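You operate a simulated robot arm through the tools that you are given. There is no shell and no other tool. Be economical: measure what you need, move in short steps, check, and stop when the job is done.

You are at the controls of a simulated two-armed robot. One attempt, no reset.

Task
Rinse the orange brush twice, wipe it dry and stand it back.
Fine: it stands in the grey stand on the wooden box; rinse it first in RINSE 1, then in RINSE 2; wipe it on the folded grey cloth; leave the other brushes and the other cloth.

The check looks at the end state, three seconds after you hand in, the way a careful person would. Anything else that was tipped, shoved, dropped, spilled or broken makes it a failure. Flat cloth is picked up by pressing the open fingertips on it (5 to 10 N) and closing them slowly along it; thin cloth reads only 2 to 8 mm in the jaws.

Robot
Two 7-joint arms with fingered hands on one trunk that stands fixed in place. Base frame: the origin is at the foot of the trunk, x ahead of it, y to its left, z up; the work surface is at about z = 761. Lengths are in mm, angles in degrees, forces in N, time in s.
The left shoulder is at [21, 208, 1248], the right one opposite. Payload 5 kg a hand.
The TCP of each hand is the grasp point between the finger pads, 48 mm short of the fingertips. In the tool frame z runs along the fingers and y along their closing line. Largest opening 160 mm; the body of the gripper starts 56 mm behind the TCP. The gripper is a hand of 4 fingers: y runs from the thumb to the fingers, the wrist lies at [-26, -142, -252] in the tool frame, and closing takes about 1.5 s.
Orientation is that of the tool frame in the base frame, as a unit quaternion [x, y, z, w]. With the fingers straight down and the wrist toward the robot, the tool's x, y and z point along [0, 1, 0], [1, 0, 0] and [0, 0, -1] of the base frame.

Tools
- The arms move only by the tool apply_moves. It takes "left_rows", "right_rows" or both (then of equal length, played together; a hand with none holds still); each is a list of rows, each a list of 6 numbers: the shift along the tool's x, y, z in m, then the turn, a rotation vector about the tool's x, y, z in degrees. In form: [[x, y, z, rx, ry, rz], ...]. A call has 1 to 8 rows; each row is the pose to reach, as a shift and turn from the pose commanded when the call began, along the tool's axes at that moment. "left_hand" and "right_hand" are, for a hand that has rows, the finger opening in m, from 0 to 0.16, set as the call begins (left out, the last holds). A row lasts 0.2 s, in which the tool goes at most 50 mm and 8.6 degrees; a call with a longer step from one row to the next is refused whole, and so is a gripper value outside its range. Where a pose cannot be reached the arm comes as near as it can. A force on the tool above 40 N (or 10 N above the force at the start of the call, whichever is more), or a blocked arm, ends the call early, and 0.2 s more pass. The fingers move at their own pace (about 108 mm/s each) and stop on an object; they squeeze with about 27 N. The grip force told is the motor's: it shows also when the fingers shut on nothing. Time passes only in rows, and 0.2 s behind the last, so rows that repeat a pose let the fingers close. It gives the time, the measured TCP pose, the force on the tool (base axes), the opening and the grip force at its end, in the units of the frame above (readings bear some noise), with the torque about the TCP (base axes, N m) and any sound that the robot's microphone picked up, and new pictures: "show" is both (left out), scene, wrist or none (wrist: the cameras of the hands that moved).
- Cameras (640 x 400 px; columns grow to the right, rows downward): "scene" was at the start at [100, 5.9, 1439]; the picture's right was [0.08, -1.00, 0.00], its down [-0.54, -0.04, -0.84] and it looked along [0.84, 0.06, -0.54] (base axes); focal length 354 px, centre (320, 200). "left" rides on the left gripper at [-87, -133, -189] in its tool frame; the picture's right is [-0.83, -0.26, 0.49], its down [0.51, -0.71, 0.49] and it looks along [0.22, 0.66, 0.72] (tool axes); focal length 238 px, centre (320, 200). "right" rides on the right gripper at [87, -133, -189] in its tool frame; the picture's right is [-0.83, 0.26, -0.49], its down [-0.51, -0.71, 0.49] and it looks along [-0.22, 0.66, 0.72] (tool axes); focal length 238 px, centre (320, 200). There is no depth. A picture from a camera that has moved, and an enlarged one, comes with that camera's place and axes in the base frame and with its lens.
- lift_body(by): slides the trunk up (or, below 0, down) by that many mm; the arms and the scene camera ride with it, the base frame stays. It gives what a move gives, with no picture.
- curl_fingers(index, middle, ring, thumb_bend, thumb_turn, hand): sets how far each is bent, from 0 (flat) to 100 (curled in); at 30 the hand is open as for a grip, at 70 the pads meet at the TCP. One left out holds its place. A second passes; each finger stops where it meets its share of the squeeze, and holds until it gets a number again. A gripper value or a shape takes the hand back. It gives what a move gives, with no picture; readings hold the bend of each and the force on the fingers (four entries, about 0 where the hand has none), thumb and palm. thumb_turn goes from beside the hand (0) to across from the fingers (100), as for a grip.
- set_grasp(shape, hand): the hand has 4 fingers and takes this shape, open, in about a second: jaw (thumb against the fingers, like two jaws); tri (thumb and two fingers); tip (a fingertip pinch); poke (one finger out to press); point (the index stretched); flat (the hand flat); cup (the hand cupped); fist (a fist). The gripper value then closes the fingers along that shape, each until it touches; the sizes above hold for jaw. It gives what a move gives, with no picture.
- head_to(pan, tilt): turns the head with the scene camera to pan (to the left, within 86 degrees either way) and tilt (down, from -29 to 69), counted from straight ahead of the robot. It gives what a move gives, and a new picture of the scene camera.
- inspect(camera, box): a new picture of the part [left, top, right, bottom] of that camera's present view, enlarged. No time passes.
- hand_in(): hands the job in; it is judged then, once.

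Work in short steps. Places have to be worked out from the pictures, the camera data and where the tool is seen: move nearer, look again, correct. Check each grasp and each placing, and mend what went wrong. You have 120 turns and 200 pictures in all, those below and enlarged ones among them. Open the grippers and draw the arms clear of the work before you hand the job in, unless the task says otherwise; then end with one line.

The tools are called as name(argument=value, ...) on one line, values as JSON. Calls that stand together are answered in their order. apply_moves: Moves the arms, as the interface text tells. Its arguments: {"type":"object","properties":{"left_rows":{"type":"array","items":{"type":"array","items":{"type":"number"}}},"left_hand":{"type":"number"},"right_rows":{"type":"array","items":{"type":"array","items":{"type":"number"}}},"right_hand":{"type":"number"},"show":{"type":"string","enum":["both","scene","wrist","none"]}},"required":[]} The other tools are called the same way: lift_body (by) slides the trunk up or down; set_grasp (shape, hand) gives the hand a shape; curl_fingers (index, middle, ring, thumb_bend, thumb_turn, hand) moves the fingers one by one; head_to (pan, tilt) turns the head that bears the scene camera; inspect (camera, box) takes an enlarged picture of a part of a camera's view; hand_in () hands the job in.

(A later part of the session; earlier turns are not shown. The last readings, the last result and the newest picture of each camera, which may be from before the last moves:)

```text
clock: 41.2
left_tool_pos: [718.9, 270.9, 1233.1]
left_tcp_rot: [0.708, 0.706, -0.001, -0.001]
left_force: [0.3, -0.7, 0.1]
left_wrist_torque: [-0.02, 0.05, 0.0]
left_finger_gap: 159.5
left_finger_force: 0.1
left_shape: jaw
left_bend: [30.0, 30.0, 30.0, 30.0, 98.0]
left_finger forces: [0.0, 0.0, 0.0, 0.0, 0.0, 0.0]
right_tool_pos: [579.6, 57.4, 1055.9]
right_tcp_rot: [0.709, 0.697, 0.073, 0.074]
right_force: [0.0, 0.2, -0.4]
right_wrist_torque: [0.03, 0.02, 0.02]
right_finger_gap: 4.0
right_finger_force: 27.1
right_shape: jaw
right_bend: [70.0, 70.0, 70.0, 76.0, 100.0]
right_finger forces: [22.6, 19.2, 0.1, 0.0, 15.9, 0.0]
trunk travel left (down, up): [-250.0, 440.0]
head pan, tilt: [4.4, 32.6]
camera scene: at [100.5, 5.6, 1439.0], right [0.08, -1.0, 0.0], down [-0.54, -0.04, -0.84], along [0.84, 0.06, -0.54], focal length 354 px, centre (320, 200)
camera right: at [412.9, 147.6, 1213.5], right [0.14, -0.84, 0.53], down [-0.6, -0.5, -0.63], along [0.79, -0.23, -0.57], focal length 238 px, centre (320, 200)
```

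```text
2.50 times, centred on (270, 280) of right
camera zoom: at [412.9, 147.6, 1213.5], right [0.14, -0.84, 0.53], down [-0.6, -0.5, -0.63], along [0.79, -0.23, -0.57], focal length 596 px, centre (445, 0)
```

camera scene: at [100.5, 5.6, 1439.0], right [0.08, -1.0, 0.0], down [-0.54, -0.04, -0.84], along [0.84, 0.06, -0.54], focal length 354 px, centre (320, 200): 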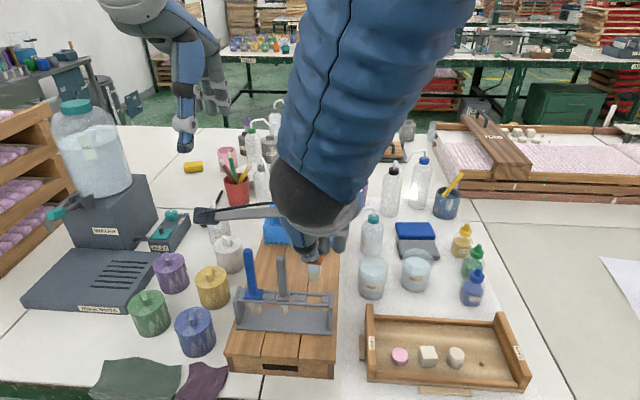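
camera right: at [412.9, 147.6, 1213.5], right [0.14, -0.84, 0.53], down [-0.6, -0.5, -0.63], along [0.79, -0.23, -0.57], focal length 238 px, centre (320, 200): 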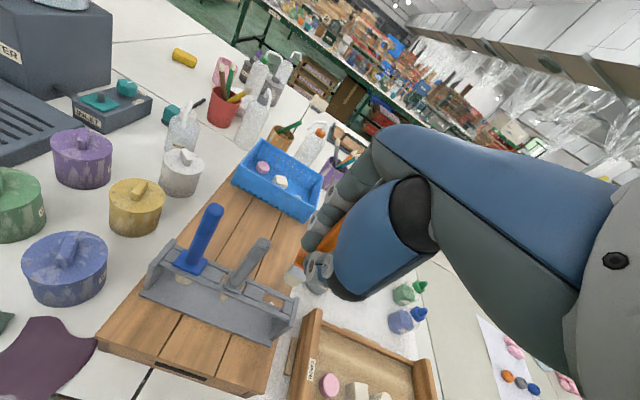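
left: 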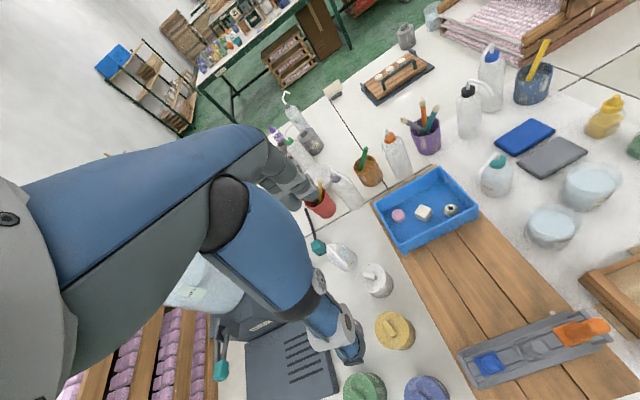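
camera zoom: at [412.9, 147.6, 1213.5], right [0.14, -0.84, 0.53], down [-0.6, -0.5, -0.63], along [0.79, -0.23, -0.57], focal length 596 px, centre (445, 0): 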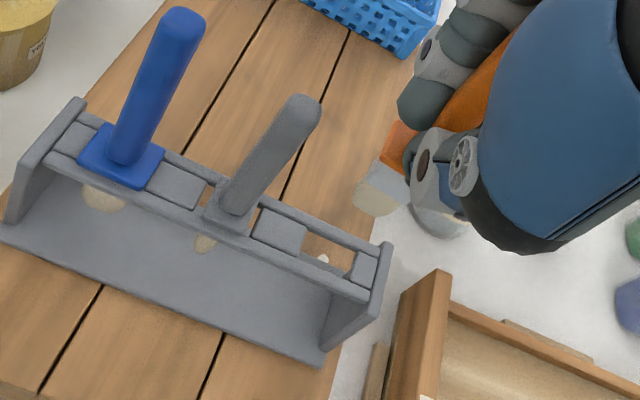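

Laterally the brush lines up with the slot within a millimetre. I go down 34 mm, so the tip comes near bar height and I can compare fore and aft directly.

apply_moves(right_rows=[[0, -0.0035, 0.0166, 0, 0.1, -0.5], [0, -0.0071, 0.0333, 0, 0.2, -0.9], [0, -0.0071, 0.0333, 0, 0.2, -0.9]], show="none")

inspect(camera="scene", box=[275, 250, 345, 320])

inspect(camera="right", box=[220, 240, 340, 340])

```text
clock: 42.0
left_tool_pos: [718.6, 270.0, 1234.4]
left_tcp_rot: [0.708, 0.707, 0.0, 0.0]
left_force: [-0.7, 1.5, -0.1]
left_wrist_torque: [0.02, -0.03, -0.03]
left_finger_gap: 159.3
left_finger_force: 0.1
left_shape: jaw
left_bend: [30.0, 30.0, 30.0, 30.0, 98.0]
left_finger forces: [0.0, 0.0, 0.1, 0.0, 0.0, 0.0]
right_tool_pos: [581.1, 59.6, 1021.8]
right_tcp_rot: [0.704, 0.703, 0.074, 0.074]
right_force: [0.0, 0.8, -0.1]
right_wrist_torque: [-0.01, -0.02, -0.01]
right_finger_gap: 4.2
right_finger_force: 26.9
right_shape: jaw
right_bend: [70.0, 70.0, 70.0, 76.0, 100.0]
right_finger forces: [22.6, 19.2, 0.1, 0.0, 15.9, 0.0]
trunk travel left (down, up): [-250.0, 440.0]
head pan, tilt: [4.4, 32.6]
```

```text
5.71 times, centred on (310, 285) of scene
camera zoom: at [99.5, 6.1, 1439.1], right [0.08, -1.0, 0.0], down [-0.54, -0.04, -0.84], along [0.84, 0.06, -0.54], focal length 2022 px, centre (377, -286)
```

zoom: 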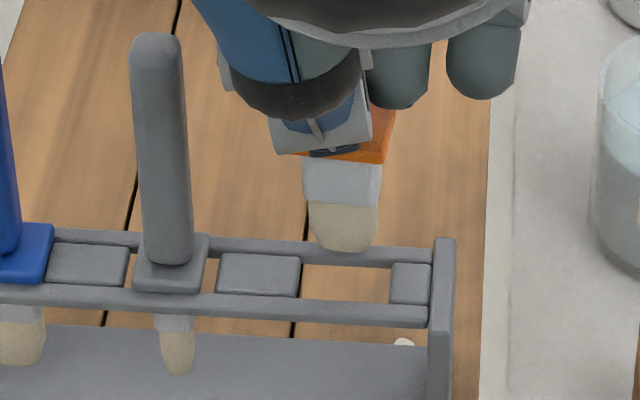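

```text
4.00 times, centred on (280, 290) of right
camera zoom: at [411.6, 145.8, 1178.8], right [0.15, -0.83, 0.53], down [-0.59, -0.51, -0.63], along [0.79, -0.22, -0.57], focal length 953 px, centre (480, -160)
```

zoom: 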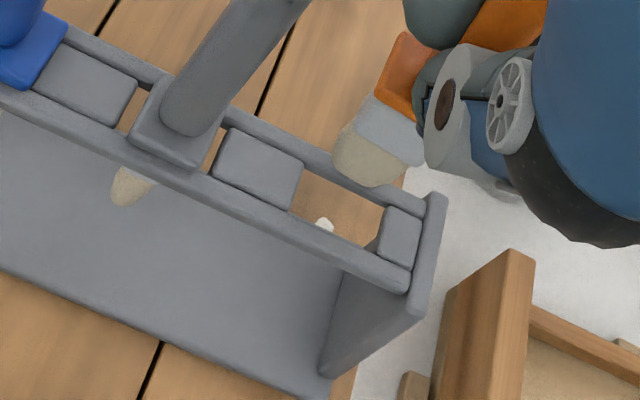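

Laterally centred; fore–aft the tip may be about 3 mm too far. I shift 3 mm back and go down 14 mm, then look.

apply_moves(right_rows=[[0, -0.0029, -0.0006, 0, 0, 0], [0, -0.0044, 0.0063, 0, 0, 0], [0, -0.0058, 0.0131, 0, 0, 0], [0, -0.0058, 0.0131, 0, 0, 0]], show="none")

inspect(camera="scene", box=[275, 250, 345, 320])

inspect(camera="right", box=[220, 240, 340, 340])

```text
clock: 42.8
left_tool_pos: [716.7, 269.9, 1233.7]
left_tcp_rot: [0.707, 0.707, 0.0, 0.0]
left_force: [0.9, 0.3, -1.3]
left_wrist_torque: [0.0, 0.08, -0.03]
left_finger_gap: 159.2
left_finger_force: 0.0
left_shape: jaw
left_bend: [30.0, 30.0, 30.0, 30.0, 98.0]
left_finger forces: [0.1, 0.0, 0.0, 0.1, 0.1, 0.0]
right_tool_pos: [584.0, 59.6, 1015.9]
right_tcp_rot: [0.705, 0.7, 0.08, 0.079]
right_force: [-1.8, -0.3, 19.9]
right_wrist_torque: [-0.22, 0.2, -0.03]
right_finger_gap: 5.1
right_finger_force: 27.0
right_shape: jaw
right_bend: [70.0, 70.0, 70.0, 76.0, 100.0]
right_finger forces: [26.6, 23.7, 0.0, 0.0, 21.8, 0.0]
trunk travel left (down, up): [-250.0, 440.0]
head pan, tilt: [4.4, 32.6]
stopped in row 4 (right hand): the force on the tool passed its limit at 42 N (the readings are from after the stop); the commanded pose is now the measured one
```

```text
5.71 times, centred on (310, 285) of scene
camera zoom: at [99.4, 6.1, 1439.1], right [0.08, -1.0, 0.0], down [-0.54, -0.04, -0.84], along [0.84, 0.06, -0.54], focal length 2022 px, centre (377, -286)
```

zoom: 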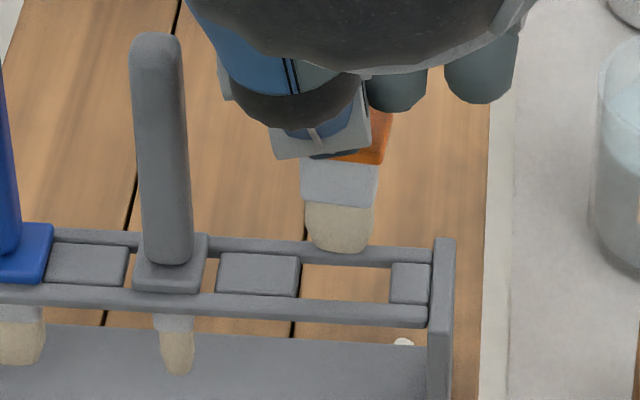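

```text
4.00 times, centred on (280, 290) of right
camera zoom: at [412.4, 146.4, 1171.3], right [0.14, -0.84, 0.53], down [-0.58, -0.5, -0.64], along [0.8, -0.22, -0.56], focal length 953 px, centre (480, -160)
```

zoom: 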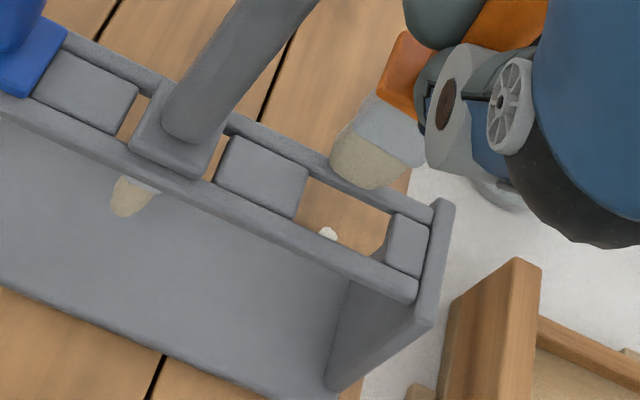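

The tip came down on the rear bar; the stand has not moved. I lift 10 mm at once and shift about 13 mm toward the robot, then look.

apply_moves(right_rows=[[0, 0.0011, -0.005, 0, 0, 0], [0, 0.0022, -0.01, 0.5, 0, 0], [0, -0.004, -0.0115, 0.9, 0, 0], [0, -0.0105, -0.0127, 0.9, 0, 0], [0, -0.0105, -0.0127, 0.9, 0, 0]], show="none")

inspect(camera="scene", box=[275, 250, 345, 320])

inspect(camera="right", box=[220, 240, 340, 340])

```text
clock: 44.0
left_tool_pos: [718.0, 270.9, 1233.3]
left_tcp_rot: [0.707, 0.707, 0.001, 0.0]
left_force: [0.2, 0.0, 0.7]
left_wrist_torque: [-0.03, 0.02, -0.02]
left_finger_gap: 159.4
left_finger_force: 0.0
left_shape: jaw
left_bend: [30.0, 30.0, 30.0, 30.0, 98.0]
left_finger forces: [0.0, 0.0, 0.1, 0.1, 0.0, 0.0]
right_tool_pos: [568.9, 58.4, 1022.9]
right_tcp_rot: [0.705, 0.702, 0.073, 0.072]
right_force: [0.3, 0.2, -0.2]
right_wrist_torque: [0.02, -0.01, 0.0]
right_finger_gap: 4.6
right_finger_force: 27.0
right_shape: jaw
right_bend: [70.0, 70.0, 70.0, 76.0, 100.0]
right_finger forces: [24.8, 21.9, 0.0, 0.1, 16.1, 0.0]
trunk travel left (down, up): [-250.0, 440.0]
head pan, tilt: [4.4, 32.6]
```

```text
5.71 times, centred on (310, 285) of scene
camera zoom: at [100.0, 6.1, 1439.0], right [0.08, -1.0, 0.0], down [-0.54, -0.04, -0.84], along [0.84, 0.06, -0.54], focal length 2022 px, centre (377, -286)
```

zoom: 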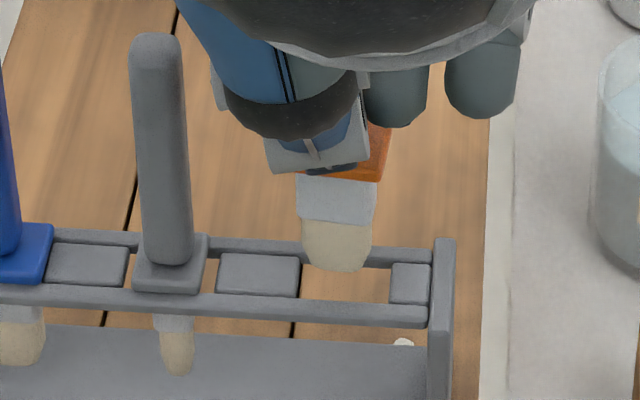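

```text
4.00 times, centred on (280, 290) of right
camera zoom: at [401.5, 145.8, 1182.6], right [0.15, -0.84, 0.53], down [-0.6, -0.5, -0.63], along [0.79, -0.22, -0.58], focal length 953 px, centre (480, -160)
```

zoom: 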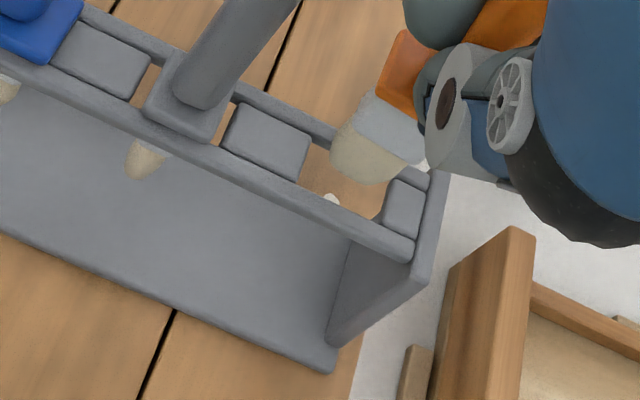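

Now fore–aft looks close: the tip should land about centred after 2 mm more. Laterally it is about 3 mm too far left, and the ferrule clearance is only 1–2 mm a side. I correct both and go down 6 mm.

apply_moves(right_rows=[[-0.0029, -0.002, -0.0004, 0, 0, 0], [-0.0029, -0.0026, 0.0025, 0, 0, 0], [-0.0029, -0.0032, 0.0055, 0, 0, 0], [-0.0029, -0.0032, 0.0055, 0, 0, 0]], show="none")

inspect(camera="scene", box=[285, 260, 345, 320])

inspect(camera="right", box=[240, 250, 340, 330])

```text
clock: 45.0
left_tool_pos: [718.0, 271.1, 1234.0]
left_tcp_rot: [0.707, 0.707, 0.0, 0.0]
left_force: [1.2, -0.1, 0.2]
left_wrist_torque: [0.01, 0.02, -0.02]
left_finger_gap: 159.7
left_finger_force: 0.0
left_shape: jaw
left_bend: [30.0, 30.0, 30.0, 30.0, 98.0]
left_finger forces: [0.0, 0.0, 0.1, 0.0, 0.0, 0.1]
right_tool_pos: [567.8, 56.3, 1015.9]
right_tcp_rot: [0.705, 0.702, 0.072, 0.071]
right_force: [0.0, 0.1, -0.1]
right_wrist_torque: [-0.02, -0.01, 0.01]
right_finger_gap: 4.7
right_finger_force: 27.3
right_shape: jaw
right_bend: [70.0, 70.0, 70.0, 76.0, 100.0]
right_finger forces: [24.8, 21.9, 0.0, 0.0, 16.0, 0.1]
trunk travel left (down, up): [-250.0, 440.0]
head pan, tilt: [4.4, 32.6]
```

```text
6.67 times, centred on (315, 290) of scene
camera zoom: at [99.8, 6.1, 1439.0], right [0.08, -1.0, 0.0], down [-0.54, -0.04, -0.84], along [0.84, 0.06, -0.54], focal length 2359 px, centre (353, -400)
```

zoom: 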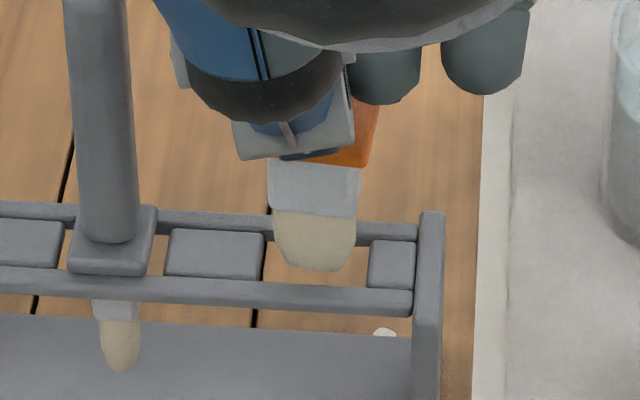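

```text
5.00 times, centred on (290, 290) of right
camera zoom: at [399.4, 143.2, 1176.3], right [0.15, -0.84, 0.53], down [-0.6, -0.5, -0.63], along [0.79, -0.22, -0.57], focal length 1192 px, centre (470, -250)
```

zoom: 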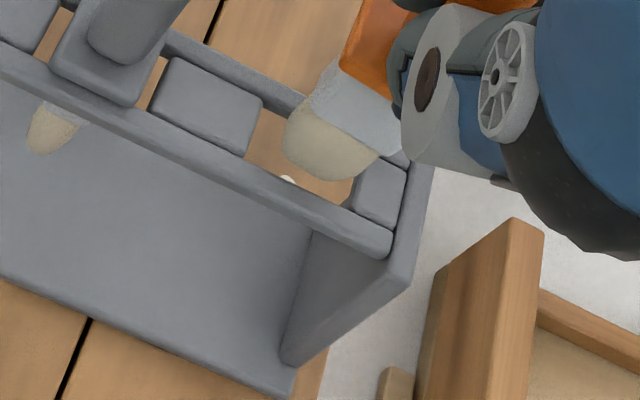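

Laterally centred (315 against 316 px), and fore–aft the tip is inside the gap. I lower another 5 mm gently.

apply_moves(right_rows=[[0, -0.0004, 0.002, 0, 0, 0], [0, -0.001, 0.0049, 0, 0, 0], [0, -0.001, 0.0049, 0, 0, 0]], show="none")

inspect(camera="scene", box=[285, 260, 345, 320])

inspect(camera="right", box=[240, 250, 340, 330])

```text
clock: 45.8
left_tool_pos: [718.6, 272.2, 1234.7]
left_tcp_rot: [0.707, 0.707, 0.0, 0.0]
left_force: [-0.6, 0.3, -0.6]
left_wrist_torque: [0.0, 0.0, 0.02]
left_finger_gap: 159.6
left_finger_force: 0.0
left_shape: jaw
left_bend: [30.0, 30.0, 30.0, 30.0, 98.0]
left_finger forces: [0.0, 0.1, 0.0, 0.0, 0.0, 0.0]
right_tool_pos: [567.2, 56.4, 1013.1]
right_tcp_rot: [0.705, 0.702, 0.071, 0.072]
right_force: [0.6, -0.5, -0.6]
right_wrist_torque: [0.04, -0.01, 0.01]
right_finger_gap: 4.7
right_finger_force: 27.0
right_shape: jaw
right_bend: [70.0, 70.0, 70.0, 76.0, 100.0]
right_finger forces: [24.8, 21.9, 0.0, 0.1, 16.0, 0.0]
trunk travel left (down, up): [-250.0, 440.0]
head pan, tilt: [4.4, 32.6]
```

```text
6.67 times, centred on (315, 290) of scene
camera zoom: at [99.7, 6.1, 1439.0], right [0.08, -1.0, 0.0], down [-0.54, -0.04, -0.84], along [0.84, 0.06, -0.54], focal length 2359 px, centre (353, -400)
```

zoom: 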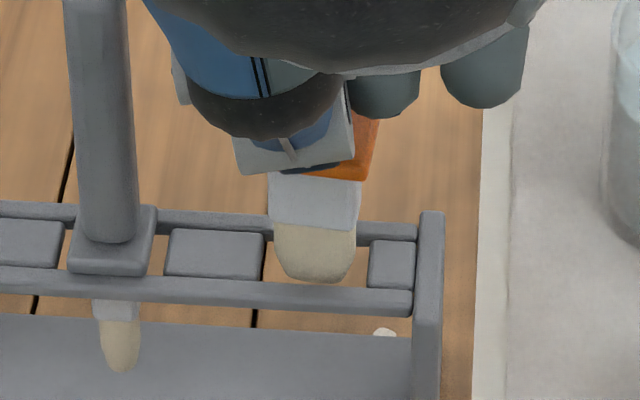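

```text
5.00 times, centred on (290, 290) of right
camera zoom: at [399.2, 143.1, 1171.2], right [0.15, -0.84, 0.53], down [-0.6, -0.5, -0.63], along [0.79, -0.22, -0.57], focal length 1192 px, centre (470, -250)
```

zoom: 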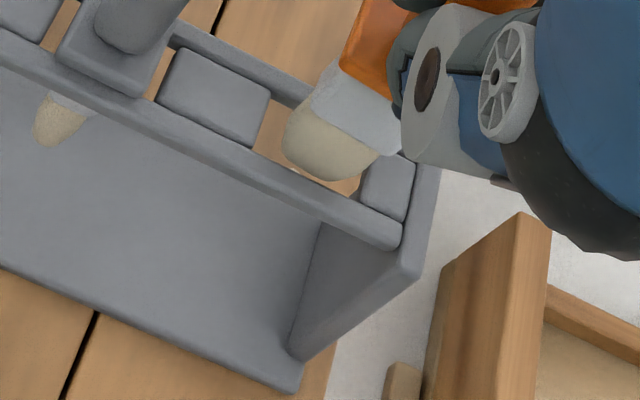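

I take a closer picture to judge whether the tip is before, over or behind the front bar.

inspect(camera="scene", box=[300, 280, 330, 310])

inspect(camera="right", box=[270, 255, 330, 305])

```text
13.33 times, centred on (315, 295) of scene
camera zoom: at [99.7, 6.1, 1439.0], right [0.08, -1.0, 0.0], down [-0.54, -0.04, -0.84], along [0.84, 0.06, -0.54], focal length 4718 px, centre (387, -1067)
```

zoom: 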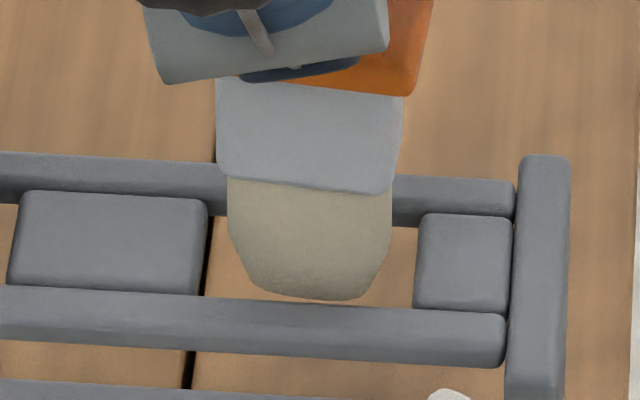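

```text
8.00 times, centred on (300, 280) of right
camera zoom: at [399.2, 143.1, 1171.2], right [0.15, -0.84, 0.53], down [-0.6, -0.5, -0.63], along [0.79, -0.22, -0.57], focal length 1907 px, centre (480, -440)
```

zoom: 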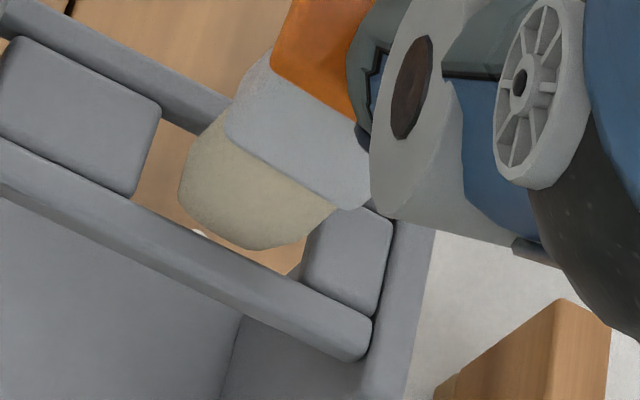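

The tip lies within the gap with the ferrule laterally centred, but close to the front bar. I shift 3 mm away from me and go down 5 mm, checking occlusion again.

apply_moves(right_rows=[[0, 0.0029, 0.0006, 0, 0, 0], [0, 0.0024, 0.003, 0, 0, 0], [0, 0.0019, 0.0055, 0, 0, 0], [0, 0.0019, 0.0055, 0, 0, 0]], show="none")

inspect(camera="scene", box=[300, 280, 330, 310])

inspect(camera="right", box=[270, 255, 330, 305])

```text
clock: 46.8
left_tool_pos: [718.3, 271.8, 1234.8]
left_tcp_rot: [0.707, 0.707, 0.0, 0.0]
left_force: [-0.1, 0.1, 0.1]
left_wrist_torque: [0.02, -0.02, 0.02]
left_finger_gap: 159.3
left_finger_force: 0.0
left_shape: jaw
left_bend: [30.0, 30.0, 30.0, 30.0, 98.0]
left_finger forces: [0.0, 0.0, 0.1, 0.0, 0.0, 0.0]
right_tool_pos: [569.7, 56.4, 1008.0]
right_tcp_rot: [0.705, 0.702, 0.073, 0.072]
right_force: [0.3, -0.2, -0.4]
right_wrist_torque: [-0.05, -0.01, 0.01]
right_finger_gap: 4.5
right_finger_force: 27.2
right_shape: jaw
right_bend: [70.0, 70.0, 70.0, 76.0, 100.0]
right_finger forces: [24.8, 21.9, 0.1, 0.1, 15.9, 0.0]
trunk travel left (down, up): [-250.0, 440.0]
head pan, tilt: [4.4, 32.6]
```

```text
13.33 times, centred on (315, 295) of scene
camera zoom: at [99.8, 6.1, 1439.0], right [0.08, -1.0, 0.0], down [-0.54, -0.04, -0.84], along [0.84, 0.06, -0.54], focal length 4718 px, centre (387, -1067)
```

zoom: 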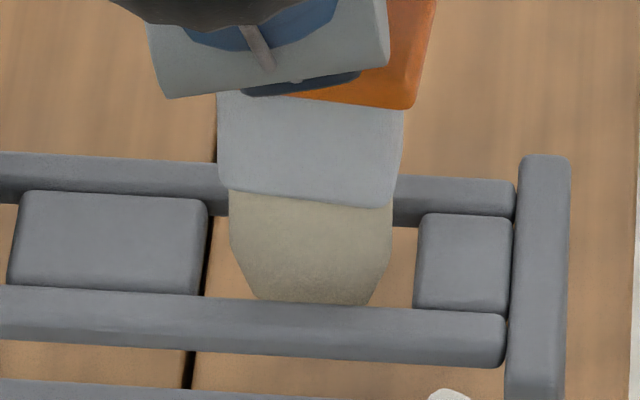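

```text
8.00 times, centred on (300, 280) of right
camera zoom: at [401.2, 143.2, 1166.7], right [0.15, -0.84, 0.53], down [-0.6, -0.5, -0.63], along [0.79, -0.22, -0.58], focal length 1907 px, centre (480, -440)
```

zoom: 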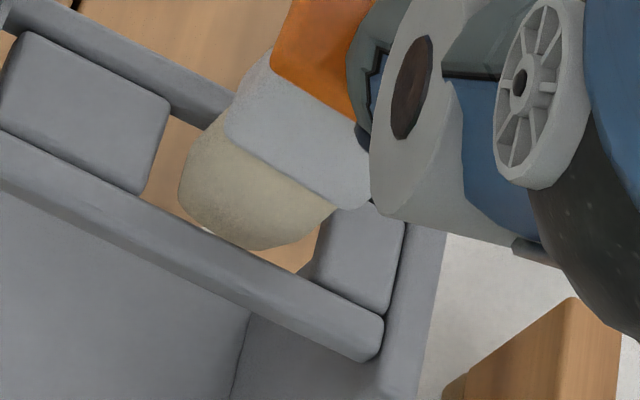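

The front bar now hides the very tip, so it has entered the slot, with no force. I shift 3 mm farther to centre it and go down 8 mm.

apply_moves(right_rows=[[0, 0.0029, 0.0006, 0, 0, 0], [0, 0.0021, 0.0045, 0, 0, 0], [0, 0.0013, 0.0084, 0, 0, 0], [0, 0.0013, 0.0084, 0, 0, 0]], show="none")

inspect(camera="scene", box=[297, 275, 333, 311])

inspect(camera="right", box=[270, 255, 330, 305])

```text
clock: 47.8
left_tool_pos: [718.2, 271.8, 1234.0]
left_tcp_rot: [0.707, 0.707, -0.001, -0.001]
left_force: [-0.5, 0.0, 0.8]
left_wrist_torque: [-0.02, -0.03, 0.0]
left_finger_gap: 159.8
left_finger_force: 0.1
left_shape: jaw
left_bend: [30.0, 30.0, 30.0, 30.0, 98.0]
left_finger forces: [0.1, 0.1, 0.0, 0.0, 0.1, 0.0]
right_tool_pos: [573.2, 56.5, 1000.5]
right_tcp_rot: [0.705, 0.702, 0.072, 0.071]
right_force: [-2.0, 0.3, -1.0]
right_wrist_torque: [0.01, 0.17, 0.03]
right_finger_gap: 4.6
right_finger_force: 26.9
right_shape: jaw
right_bend: [70.0, 70.0, 70.0, 76.0, 100.0]
right_finger forces: [25.5, 22.2, 0.1, 0.2, 17.9, 0.1]
trunk travel left (down, up): [-250.0, 440.0]
head pan, tilt: [4.4, 32.6]
```

```text
11.11 times, centred on (315, 293) of scene
camera zoom: at [99.6, 6.0, 1439.0], right [0.08, -1.0, 0.0], down [-0.54, -0.04, -0.84], along [0.84, 0.06, -0.54], focal length 3932 px, centre (376, -833)
```

zoom: 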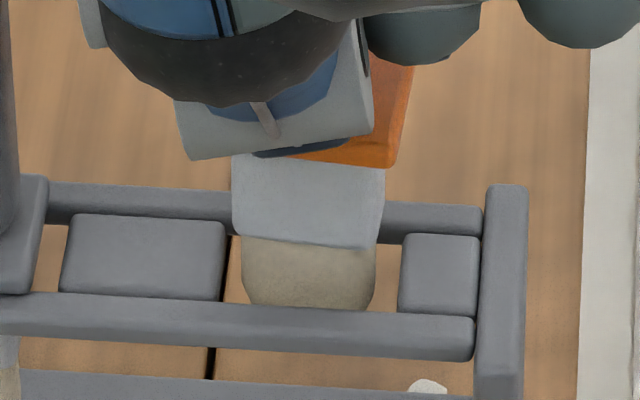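

```text
8.00 times, centred on (300, 280) of right
camera zoom: at [404.9, 144.1, 1157.6], right [0.15, -0.84, 0.53], down [-0.6, -0.5, -0.63], along [0.79, -0.22, -0.57], focal length 1907 px, centre (480, -440)
```

zoom: 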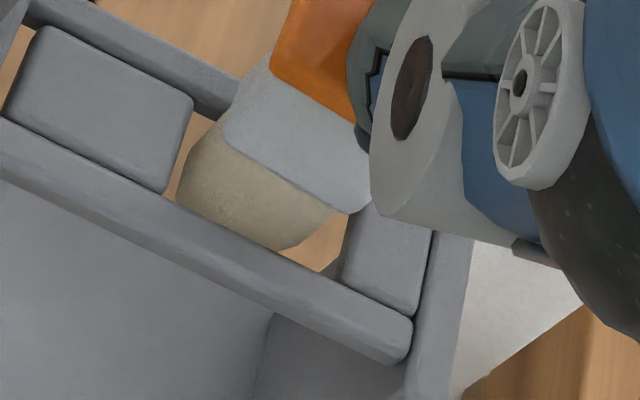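

A 2 N push from the rear bar tells me I went slightly too far. I ease back 2 mm and 0.5 mm to the right, and go down 10 mm.

apply_moves(right_rows=[[-0.0005, -0.002, -0.0004, 0, 0, 0], [-0.0005, -0.003, 0.0045, 0, 0, 0], [-0.0005, -0.0041, 0.0094, 0, 0, 0], [-0.0005, -0.0041, 0.0094, 0, 0, 0]], show="none")

inspect(camera="scene", box=[290, 270, 340, 320])

inspect(camera="right", box=[250, 250, 330, 310])

```text
clock: 48.8
left_tool_pos: [718.3, 272.5, 1233.3]
left_tcp_rot: [0.707, 0.707, -0.001, 0.0]
left_force: [-0.2, 1.0, 0.1]
left_wrist_torque: [0.02, -0.02, 0.03]
left_finger_gap: 159.2
left_finger_force: 0.2
left_shape: jaw
left_bend: [30.0, 30.0, 30.0, 30.0, 98.0]
left_finger forces: [0.0, 0.0, 0.0, 0.0, 0.0, 0.0]
right_tool_pos: [571.1, 56.4, 987.2]
right_tcp_rot: [0.705, 0.702, 0.072, 0.072]
right_force: [0.2, -1.2, 0.2]
right_wrist_torque: [-0.03, 0.02, -0.03]
right_finger_gap: 4.7
right_finger_force: 26.9
right_shape: jaw
right_bend: [70.0, 70.0, 70.0, 76.0, 100.0]
right_finger forces: [24.9, 22.1, 0.0, 0.1, 16.2, 0.1]
trunk travel left (down, up): [-250.0, 440.0]
head pan, tilt: [4.4, 32.6]
```

```text
8.00 times, centred on (315, 295) of scene
camera zoom: at [99.9, 6.1, 1439.0], right [0.08, -1.0, 0.0], down [-0.54, -0.04, -0.84], along [0.84, 0.06, -0.54], focal length 2831 px, centre (360, -560)
```

zoom: 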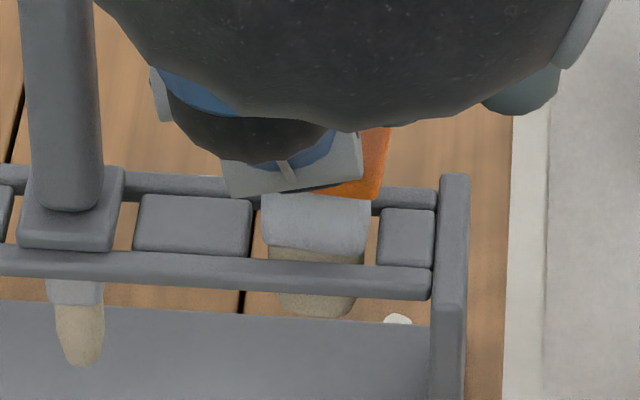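

```text
6.67 times, centred on (290, 280) of right
camera zoom: at [402.5, 143.0, 1147.1], right [0.15, -0.84, 0.53], down [-0.6, -0.5, -0.63], along [0.79, -0.22, -0.57], focal length 1589 px, centre (520, -333)
```

zoom: 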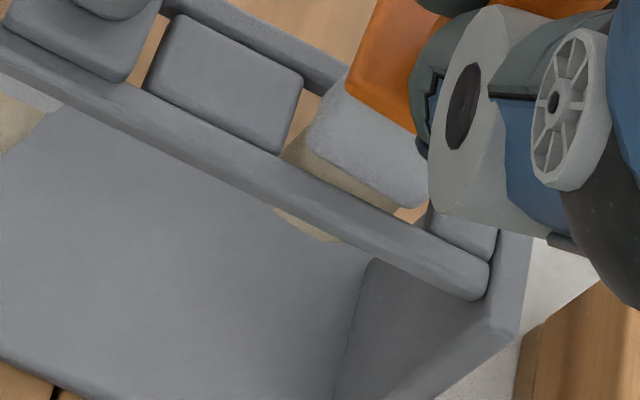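

The bristles are through the slot with no force. I go down 12 mm more.

apply_moves(right_rows=[[0, -0.0012, 0.0059, 0, 0, 0], [0, -0.0025, 0.0117, 0, 0, 0], [0, -0.0025, 0.0117, 0, 0, 0]], show="none")

inspect(camera="scene", box=[290, 270, 340, 320])

inspect(camera="right", box=[250, 250, 330, 310])

```text
clock: 49.6
left_tool_pos: [718.2, 270.0, 1233.6]
left_tcp_rot: [0.707, 0.707, 0.001, -0.001]
left_force: [0.7, 0.7, -0.7]
left_wrist_torque: [-0.02, -0.02, 0.03]
left_finger_gap: 159.8
left_finger_force: 0.1
left_shape: jaw
left_bend: [30.0, 30.0, 30.0, 30.0, 98.0]
left_finger forces: [0.0, 0.1, 0.0, 0.0, 0.1, 0.0]
right_tool_pos: [570.3, 57.3, 977.1]
right_tcp_rot: [0.705, 0.702, 0.072, 0.072]
right_force: [-1.5, 0.0, -0.4]
right_wrist_torque: [0.0, 0.03, 0.0]
right_finger_gap: 4.4
right_finger_force: 27.3
right_shape: jaw
right_bend: [70.0, 70.0, 70.0, 76.0, 100.0]
right_finger forces: [24.8, 22.0, 0.0, 0.0, 16.3, 0.0]
trunk travel left (down, up): [-250.0, 440.0]
head pan, tilt: [4.4, 32.6]
```

```text
8.00 times, centred on (315, 295) of scene
camera zoom: at [99.8, 6.1, 1439.0], right [0.08, -1.0, 0.0], down [-0.54, -0.04, -0.84], along [0.84, 0.06, -0.54], focal length 2831 px, centre (360, -560)
```

zoom: 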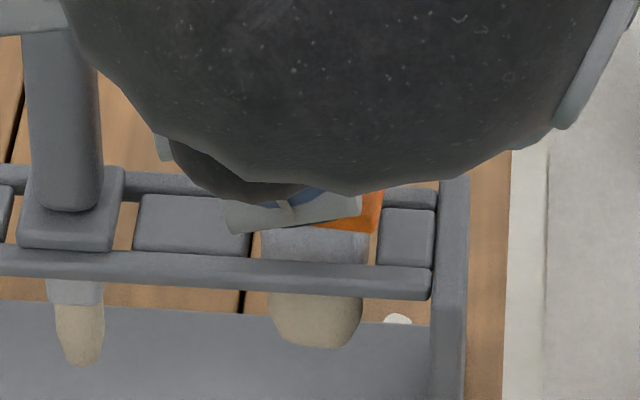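

```text
6.67 times, centred on (290, 280) of right
camera zoom: at [402.0, 143.2, 1136.2], right [0.15, -0.84, 0.53], down [-0.6, -0.5, -0.63], along [0.79, -0.22, -0.57], focal length 1589 px, centre (520, -333)
```

zoom: 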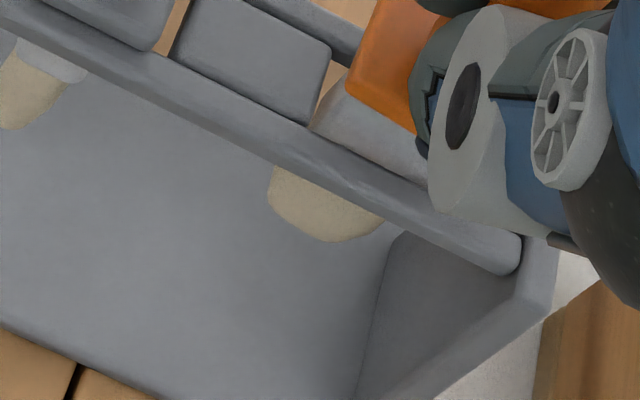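

The collar is about 7 mm above its seat, judging by the grey brush's collar. I go down 5 mm and then in 1 mm steps to 8 mm.

apply_moves(right_rows=[[0, -0.0006, 0.0029, 0, 0, 0], [0, -0.001, 0.0049, 0, 0, 0], [0, -0.0013, 0.0059, 0, 0, 0], [0, -0.0015, 0.0069, 0, 0, 0], [0, -0.0015, 0.0069, 0, 0, 0]], show="none")

inspect(camera="scene", box=[280, 265, 340, 325])

inspect(camera="right", box=[150, 180, 350, 330])

```text
clock: 50.8
left_tool_pos: [718.2, 271.8, 1233.7]
left_tcp_rot: [0.707, 0.707, 0.0, 0.0]
left_force: [-0.1, 0.1, 0.4]
left_wrist_torque: [0.02, 0.01, -0.02]
left_finger_gap: 159.5
left_finger_force: 0.1
left_shape: jaw
left_bend: [30.0, 30.0, 30.0, 30.0, 98.0]
left_finger forces: [0.0, 0.1, 0.0, 0.0, 0.0, 0.1]
right_tool_pos: [570.7, 56.3, 971.1]
right_tcp_rot: [0.704, 0.702, 0.072, 0.072]
right_force: [0.0, 0.1, 1.1]
right_wrist_torque: [-0.01, 0.01, 0.04]
right_finger_gap: 4.6
right_finger_force: 27.1
right_shape: jaw
right_bend: [70.0, 70.0, 70.0, 76.0, 100.0]
right_finger forces: [24.9, 22.1, 0.0, 0.0, 16.6, 0.0]
trunk travel left (down, up): [-250.0, 440.0]
head pan, tilt: [4.4, 32.6]
```

```text
6.67 times, centred on (310, 295) of scene
camera zoom: at [99.8, 6.1, 1439.0], right [0.08, -1.0, 0.0], down [-0.54, -0.04, -0.84], along [0.84, 0.06, -0.54], focal length 2359 px, centre (387, -433)
```

zoom: 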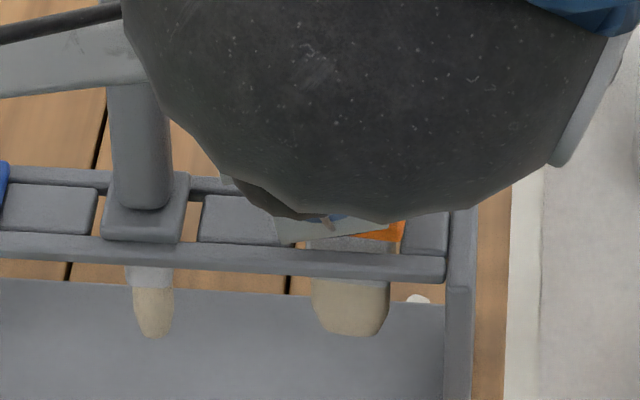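

```text
2.67 times, centred on (250, 255) of right
camera zoom: at [402.5, 142.9, 1129.7], right [0.15, -0.84, 0.53], down [-0.6, -0.5, -0.63], along [0.79, -0.22, -0.57], focal length 636 px, centre (507, 53)
```

zoom: 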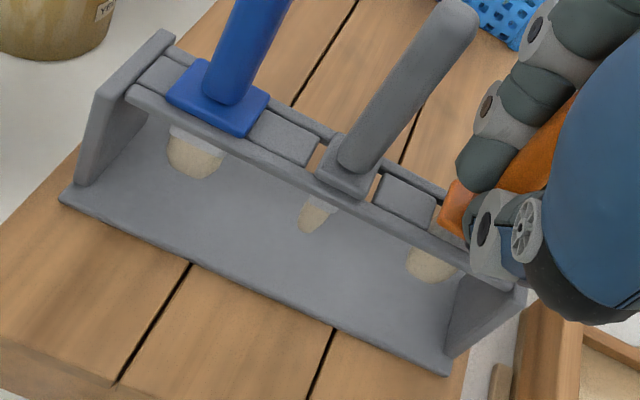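

By the original picture the tip was about 4–5 mm lower. I go down in 1 mm steps, 4 mm more.

apply_moves(right_rows=[[0, -0.0002, 0.001, 0, 0, 0], [0, -0.0004, 0.002, 0, 0, 0], [0, -0.0006, 0.003, 0, 0, 0], [0, -0.0008, 0.004, 0, 0, 0], [0, -0.0008, 0.004, 0, 0, 0]], show="none")

inspect(camera="right", box=[230, 230, 330, 310])

```text
clock: 52.0
left_tool_pos: [717.2, 271.3, 1234.5]
left_tcp_rot: [0.707, 0.707, 0.0, 0.001]
left_force: [-0.4, 0.4, -0.3]
left_wrist_torque: [0.01, 0.0, -0.02]
left_finger_gap: 159.7
left_finger_force: 0.2
left_shape: jaw
left_bend: [30.0, 30.0, 30.0, 30.0, 98.0]
left_finger forces: [0.0, 0.1, 0.1, 0.0, 0.0, 0.1]
right_tool_pos: [570.8, 55.1, 966.2]
right_tcp_rot: [0.705, 0.702, 0.072, 0.072]
right_force: [-1.7, -0.2, -0.4]
right_wrist_torque: [0.01, 0.11, 0.0]
right_finger_gap: 4.6
right_finger_force: 26.9
right_shape: jaw
right_bend: [70.0, 70.0, 70.0, 76.0, 100.0]
right_finger forces: [25.4, 22.1, 0.0, 0.1, 17.3, 0.1]
trunk travel left (down, up): [-250.0, 440.0]
head pan, tilt: [4.4, 32.6]
```

```text
5.00 times, centred on (280, 270) of right
camera zoom: at [402.8, 142.1, 1125.0], right [0.15, -0.84, 0.53], down [-0.6, -0.5, -0.63], along [0.79, -0.22, -0.57], focal length 1192 px, centre (520, -150)
```

zoom: 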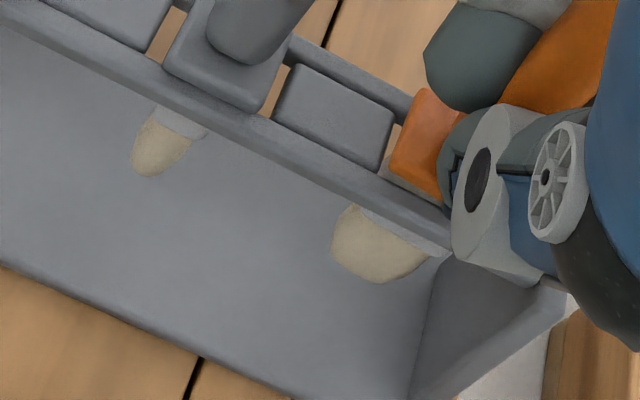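

The collar is still a few mm up, and the ferrule lightly touches the rear bar. I ease 1 mm back and lower 4 mm in 1 mm steps.

apply_moves(right_rows=[[0, -0.0012, 0.0008, 0, 0, 0], [0, -0.0014, 0.0018, 0, 0, 0], [0, -0.0016, 0.0028, 0, 0, 0], [0, -0.0018, 0.0038, 0, 0, 0], [0, -0.0018, 0.0038, 0, 0, 0]], show="none")

inspect(camera="right", box=[230, 230, 330, 310])

```text
clock: 53.2
left_tool_pos: [717.7, 270.8, 1234.7]
left_tcp_rot: [0.707, 0.707, 0.0, 0.0]
left_force: [-0.4, 0.5, -0.7]
left_wrist_torque: [-0.01, -0.01, -0.01]
left_finger_gap: 159.6
left_finger_force: 0.1
left_shape: jaw
left_bend: [30.0, 30.0, 30.0, 30.0, 98.0]
left_finger forces: [0.0, 0.1, 0.0, 0.1, 0.1, 0.1]
right_tool_pos: [570.5, 55.3, 964.2]
right_tcp_rot: [0.705, 0.701, 0.075, 0.073]
right_force: [-2.1, -1.7, 25.1]
right_wrist_torque: [-0.1, -0.19, 0.0]
right_finger_gap: 5.0
right_finger_force: 27.2
right_shape: jaw
right_bend: [70.0, 70.0, 70.0, 76.0, 100.0]
right_finger forces: [25.0, 23.3, 0.0, 0.0, 20.7, 0.1]
trunk travel left (down, up): [-250.0, 440.0]
head pan, tilt: [4.4, 32.6]
```

```text
5.00 times, centred on (280, 270) of right
camera zoom: at [401.5, 142.3, 1122.1], right [0.15, -0.84, 0.53], down [-0.59, -0.5, -0.63], along [0.79, -0.22, -0.57], focal length 1192 px, centre (520, -150)
```

zoom: 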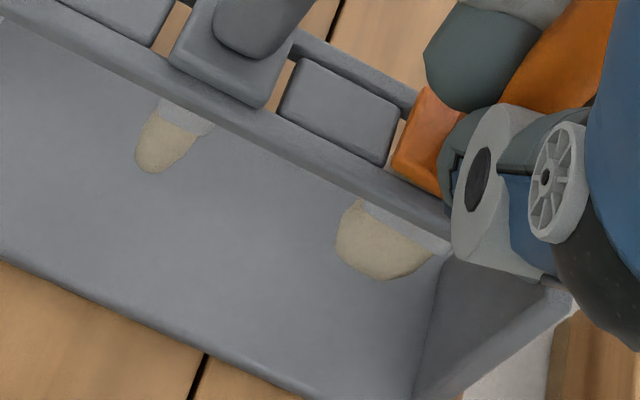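

The collar is now seated (25 N of support). I ease up 2 mm before releasing.

apply_moves(right_rows=[[0, 0.0003, -0.0015, 0, 0, 0], [0, 0.0005, -0.0025, 0, 0, 0], [0, 0.0005, -0.0025, 0, 0, 0]], show="none")

```text
clock: 54.0
left_tool_pos: [718.6, 270.8, 1235.0]
left_tcp_rot: [0.707, 0.707, -0.001, -0.001]
left_force: [0.4, -0.2, 0.3]
left_wrist_torque: [0.0, 0.03, 0.0]
left_finger_gap: 159.6
left_finger_force: 0.1
left_shape: jaw
left_bend: [30.0, 30.0, 30.0, 30.0, 98.0]
left_finger forces: [0.1, 0.0, 0.1, 0.0, 0.0, 0.0]
right_tool_pos: [568.5, 54.9, 963.8]
right_tcp_rot: [0.705, 0.702, 0.073, 0.071]
right_force: [2.4, -1.7, 8.8]
right_wrist_torque: [-0.16, -0.21, -0.02]
right_finger_gap: 4.9
right_finger_force: 27.2
right_shape: jaw
right_bend: [70.0, 70.0, 70.0, 76.0, 100.0]
right_finger forces: [23.8, 22.6, 0.1, 0.0, 16.7, 0.1]
trunk travel left (down, up): [-250.0, 440.0]
head pan, tilt: [4.4, 32.6]
```

Load is down to 9 N. I open partway and look.

apply_moves(right_rows=[[0, 0, 0, 0, 0, 0], [0, 0, 0, 0, 0, 0], [0, 0, 0, 0, 0, 0], [0, 0, 0, 0, 0, 0]], right_hand=0.06, show="none")

inspect(camera="right", box=[150, 180, 350, 330])

```text
clock: 55.0
left_tool_pos: [719.0, 269.6, 1233.7]
left_tcp_rot: [0.707, 0.707, 0.0, 0.0]
left_force: [0.0, -0.4, 0.5]
left_wrist_torque: [-0.01, -0.03, 0.0]
left_finger_gap: 159.5
left_finger_force: 0.0
left_shape: jaw
left_bend: [30.0, 30.0, 30.0, 30.0, 98.0]
left_finger forces: [0.0, 0.1, 0.0, 0.1, 0.1, 0.1]
right_tool_pos: [569.9, 55.9, 965.3]
right_tcp_rot: [0.705, 0.702, 0.073, 0.071]
right_force: [-0.7, -0.6, 0.4]
right_wrist_torque: [0.03, 0.06, 0.02]
right_finger_gap: 59.3
right_finger_force: 0.0
right_shape: jaw
right_bend: [74.0, 50.0, 48.0, 73.0, 100.0]
right_finger forces: [10.1, 9.6, 0.0, 0.0, 0.0, 0.1]
trunk travel left (down, up): [-250.0, 440.0]
head pan, tilt: [4.4, 32.6]
```

```text
2.67 times, centred on (250, 255) of right
camera zoom: at [402.0, 143.2, 1123.5], right [0.15, -0.84, 0.53], down [-0.6, -0.5, -0.63], along [0.79, -0.22, -0.58], focal length 636 px, centre (507, 53)
```

zoom: 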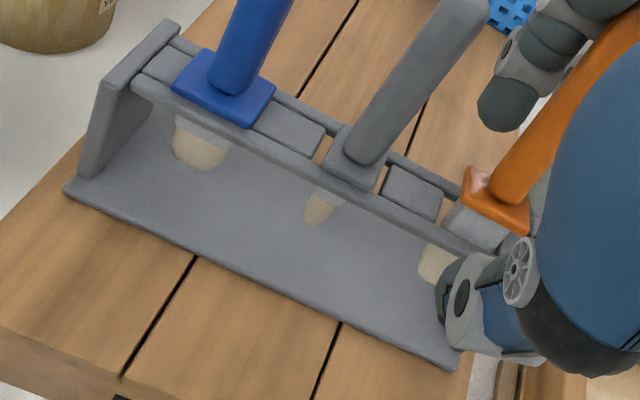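

The brush seems to have tipped as the hand opened; index and middle still show about 10 N. I look closely from both cameras.

inspect(camera="right", box=[260, 160, 380, 300])

inspect(camera="scene", box=[250, 200, 370, 340])

```text
2.86 times, centred on (320, 230) of right
camera zoom: at [402.0, 143.2, 1123.5], right [0.15, -0.84, 0.53], down [-0.6, -0.5, -0.63], along [0.79, -0.22, -0.58], focal length 681 px, centre (320, 114)
```

zoom: 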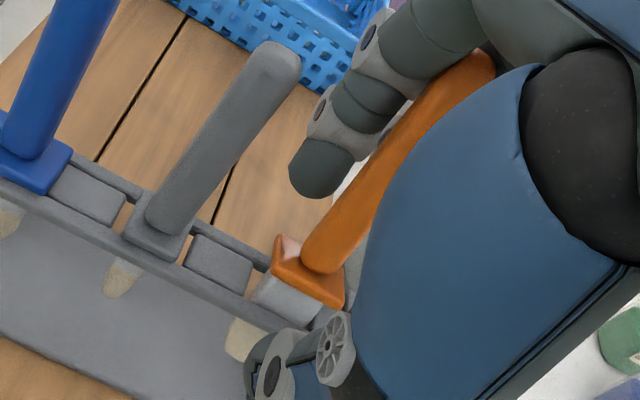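

```text
2.86 times, centred on (310, 270) of scene
camera zoom: at [100.1, 6.2, 1439.0], right [0.08, -1.0, 0.0], down [-0.54, -0.04, -0.84], along [0.84, 0.06, -0.54], focal length 1011 px, centre (349, 0)
```

zoom: 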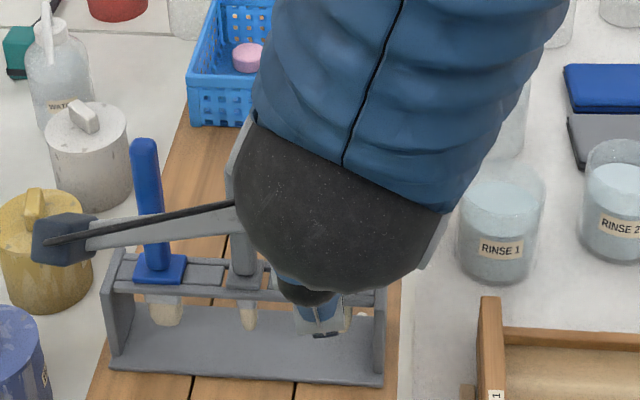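

The brush leans back some 9° onto the fingers, with the front of its collar raised. I hold to see whether the readings settle before moving anything.

apply_moves(right_rows=[[0, 0, 0, 0, 0, 0], [0, 0, 0, 0, 0, 0]], show="none")

inspect(camera="right", box=[270, 220, 330, 300])

```text
clock: 55.6
left_tool_pos: [718.6, 270.1, 1234.1]
left_tcp_rot: [0.707, 0.707, 0.001, 0.0]
left_force: [0.3, 0.1, 0.2]
left_wrist_torque: [0.0, -0.03, 0.01]
left_finger_gap: 159.5
left_finger_force: 0.2
left_shape: jaw
left_bend: [30.0, 30.0, 30.0, 30.0, 98.0]
left_finger forces: [0.0, 0.0, 0.1, 0.0, 0.1, 0.0]
right_tool_pos: [571.1, 55.8, 965.2]
right_tcp_rot: [0.704, 0.703, 0.073, 0.071]
right_force: [0.0, 0.5, -0.4]
right_wrist_torque: [0.02, 0.07, 0.04]
right_finger_gap: 59.2
right_finger_force: 0.0
right_shape: jaw
right_bend: [74.0, 50.0, 48.0, 73.0, 100.0]
right_finger forces: [10.2, 9.7, 0.1, 0.0, 0.1, 0.1]
trunk travel left (down, up): [-250.0, 440.0]
head pan, tilt: [4.4, 32.6]
```

```text
5.00 times, centred on (300, 260) of right
camera zoom: at [401.8, 143.1, 1123.7], right [0.15, -0.84, 0.53], down [-0.6, -0.5, -0.63], along [0.79, -0.22, -0.57], focal length 1192 px, centre (420, -100)
```

zoom: 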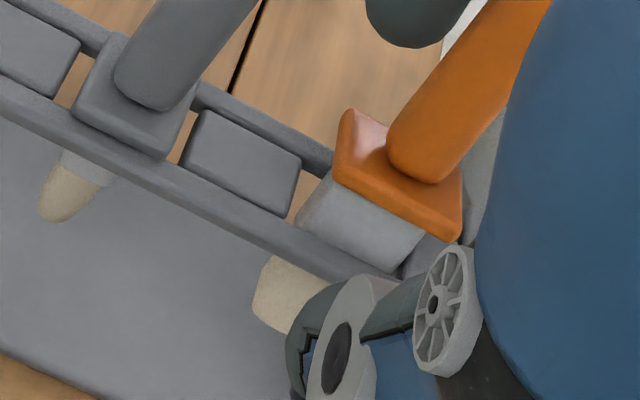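

It looks as if the handle is wedged between the curled index (bend 74) and the middle finger, so opening carried it along. I close again to bring it back upright, then I will release finger by finger.

apply_moves(right_rows=[[0, 0, 0, 0, 0, 0], [0, 0, 0, 0, 0, 0], [0, 0, 0, 0, 0, 0], [0, 0, 0, 0, 0, 0], [0, 0, 0, 0, 0, 0]], right_hand=0.0, show="none")

inspect(camera="right", box=[250, 200, 350, 310])

```text
clock: 56.8
left_tool_pos: [716.6, 271.6, 1234.7]
left_tcp_rot: [0.707, 0.707, 0.0, 0.0]
left_force: [0.2, -0.2, 0.0]
left_wrist_torque: [0.0, 0.02, 0.0]
left_finger_gap: 159.4
left_finger_force: 0.1
left_shape: jaw
left_bend: [30.0, 30.0, 30.0, 30.0, 98.0]
left_finger forces: [0.0, 0.0, 0.0, 0.0, 0.0, 0.1]
right_tool_pos: [568.6, 56.9, 964.0]
right_tcp_rot: [0.704, 0.702, 0.073, 0.072]
right_force: [-13.5, 2.3, 7.4]
right_wrist_torque: [0.21, 0.74, 0.1]
right_finger_gap: 15.6
right_finger_force: 27.1
right_shape: jaw
right_bend: [74.0, 56.0, 57.0, 65.0, 100.0]
right_finger forces: [17.5, 14.0, 0.0, 0.0, 31.1, 0.0]
trunk travel left (down, up): [-250.0, 440.0]
head pan, tilt: [4.4, 32.6]
```

```text
3.64 times, centred on (300, 255) of right
camera zoom: at [400.1, 143.5, 1124.1], right [0.15, -0.84, 0.53], down [-0.6, -0.5, -0.63], along [0.79, -0.22, -0.57], focal length 867 px, centre (393, 0)
```

zoom: 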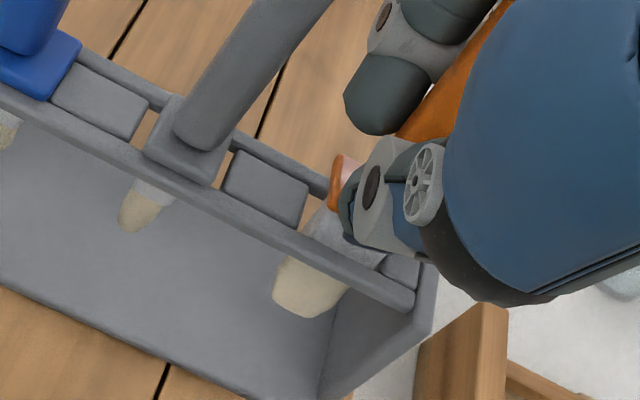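

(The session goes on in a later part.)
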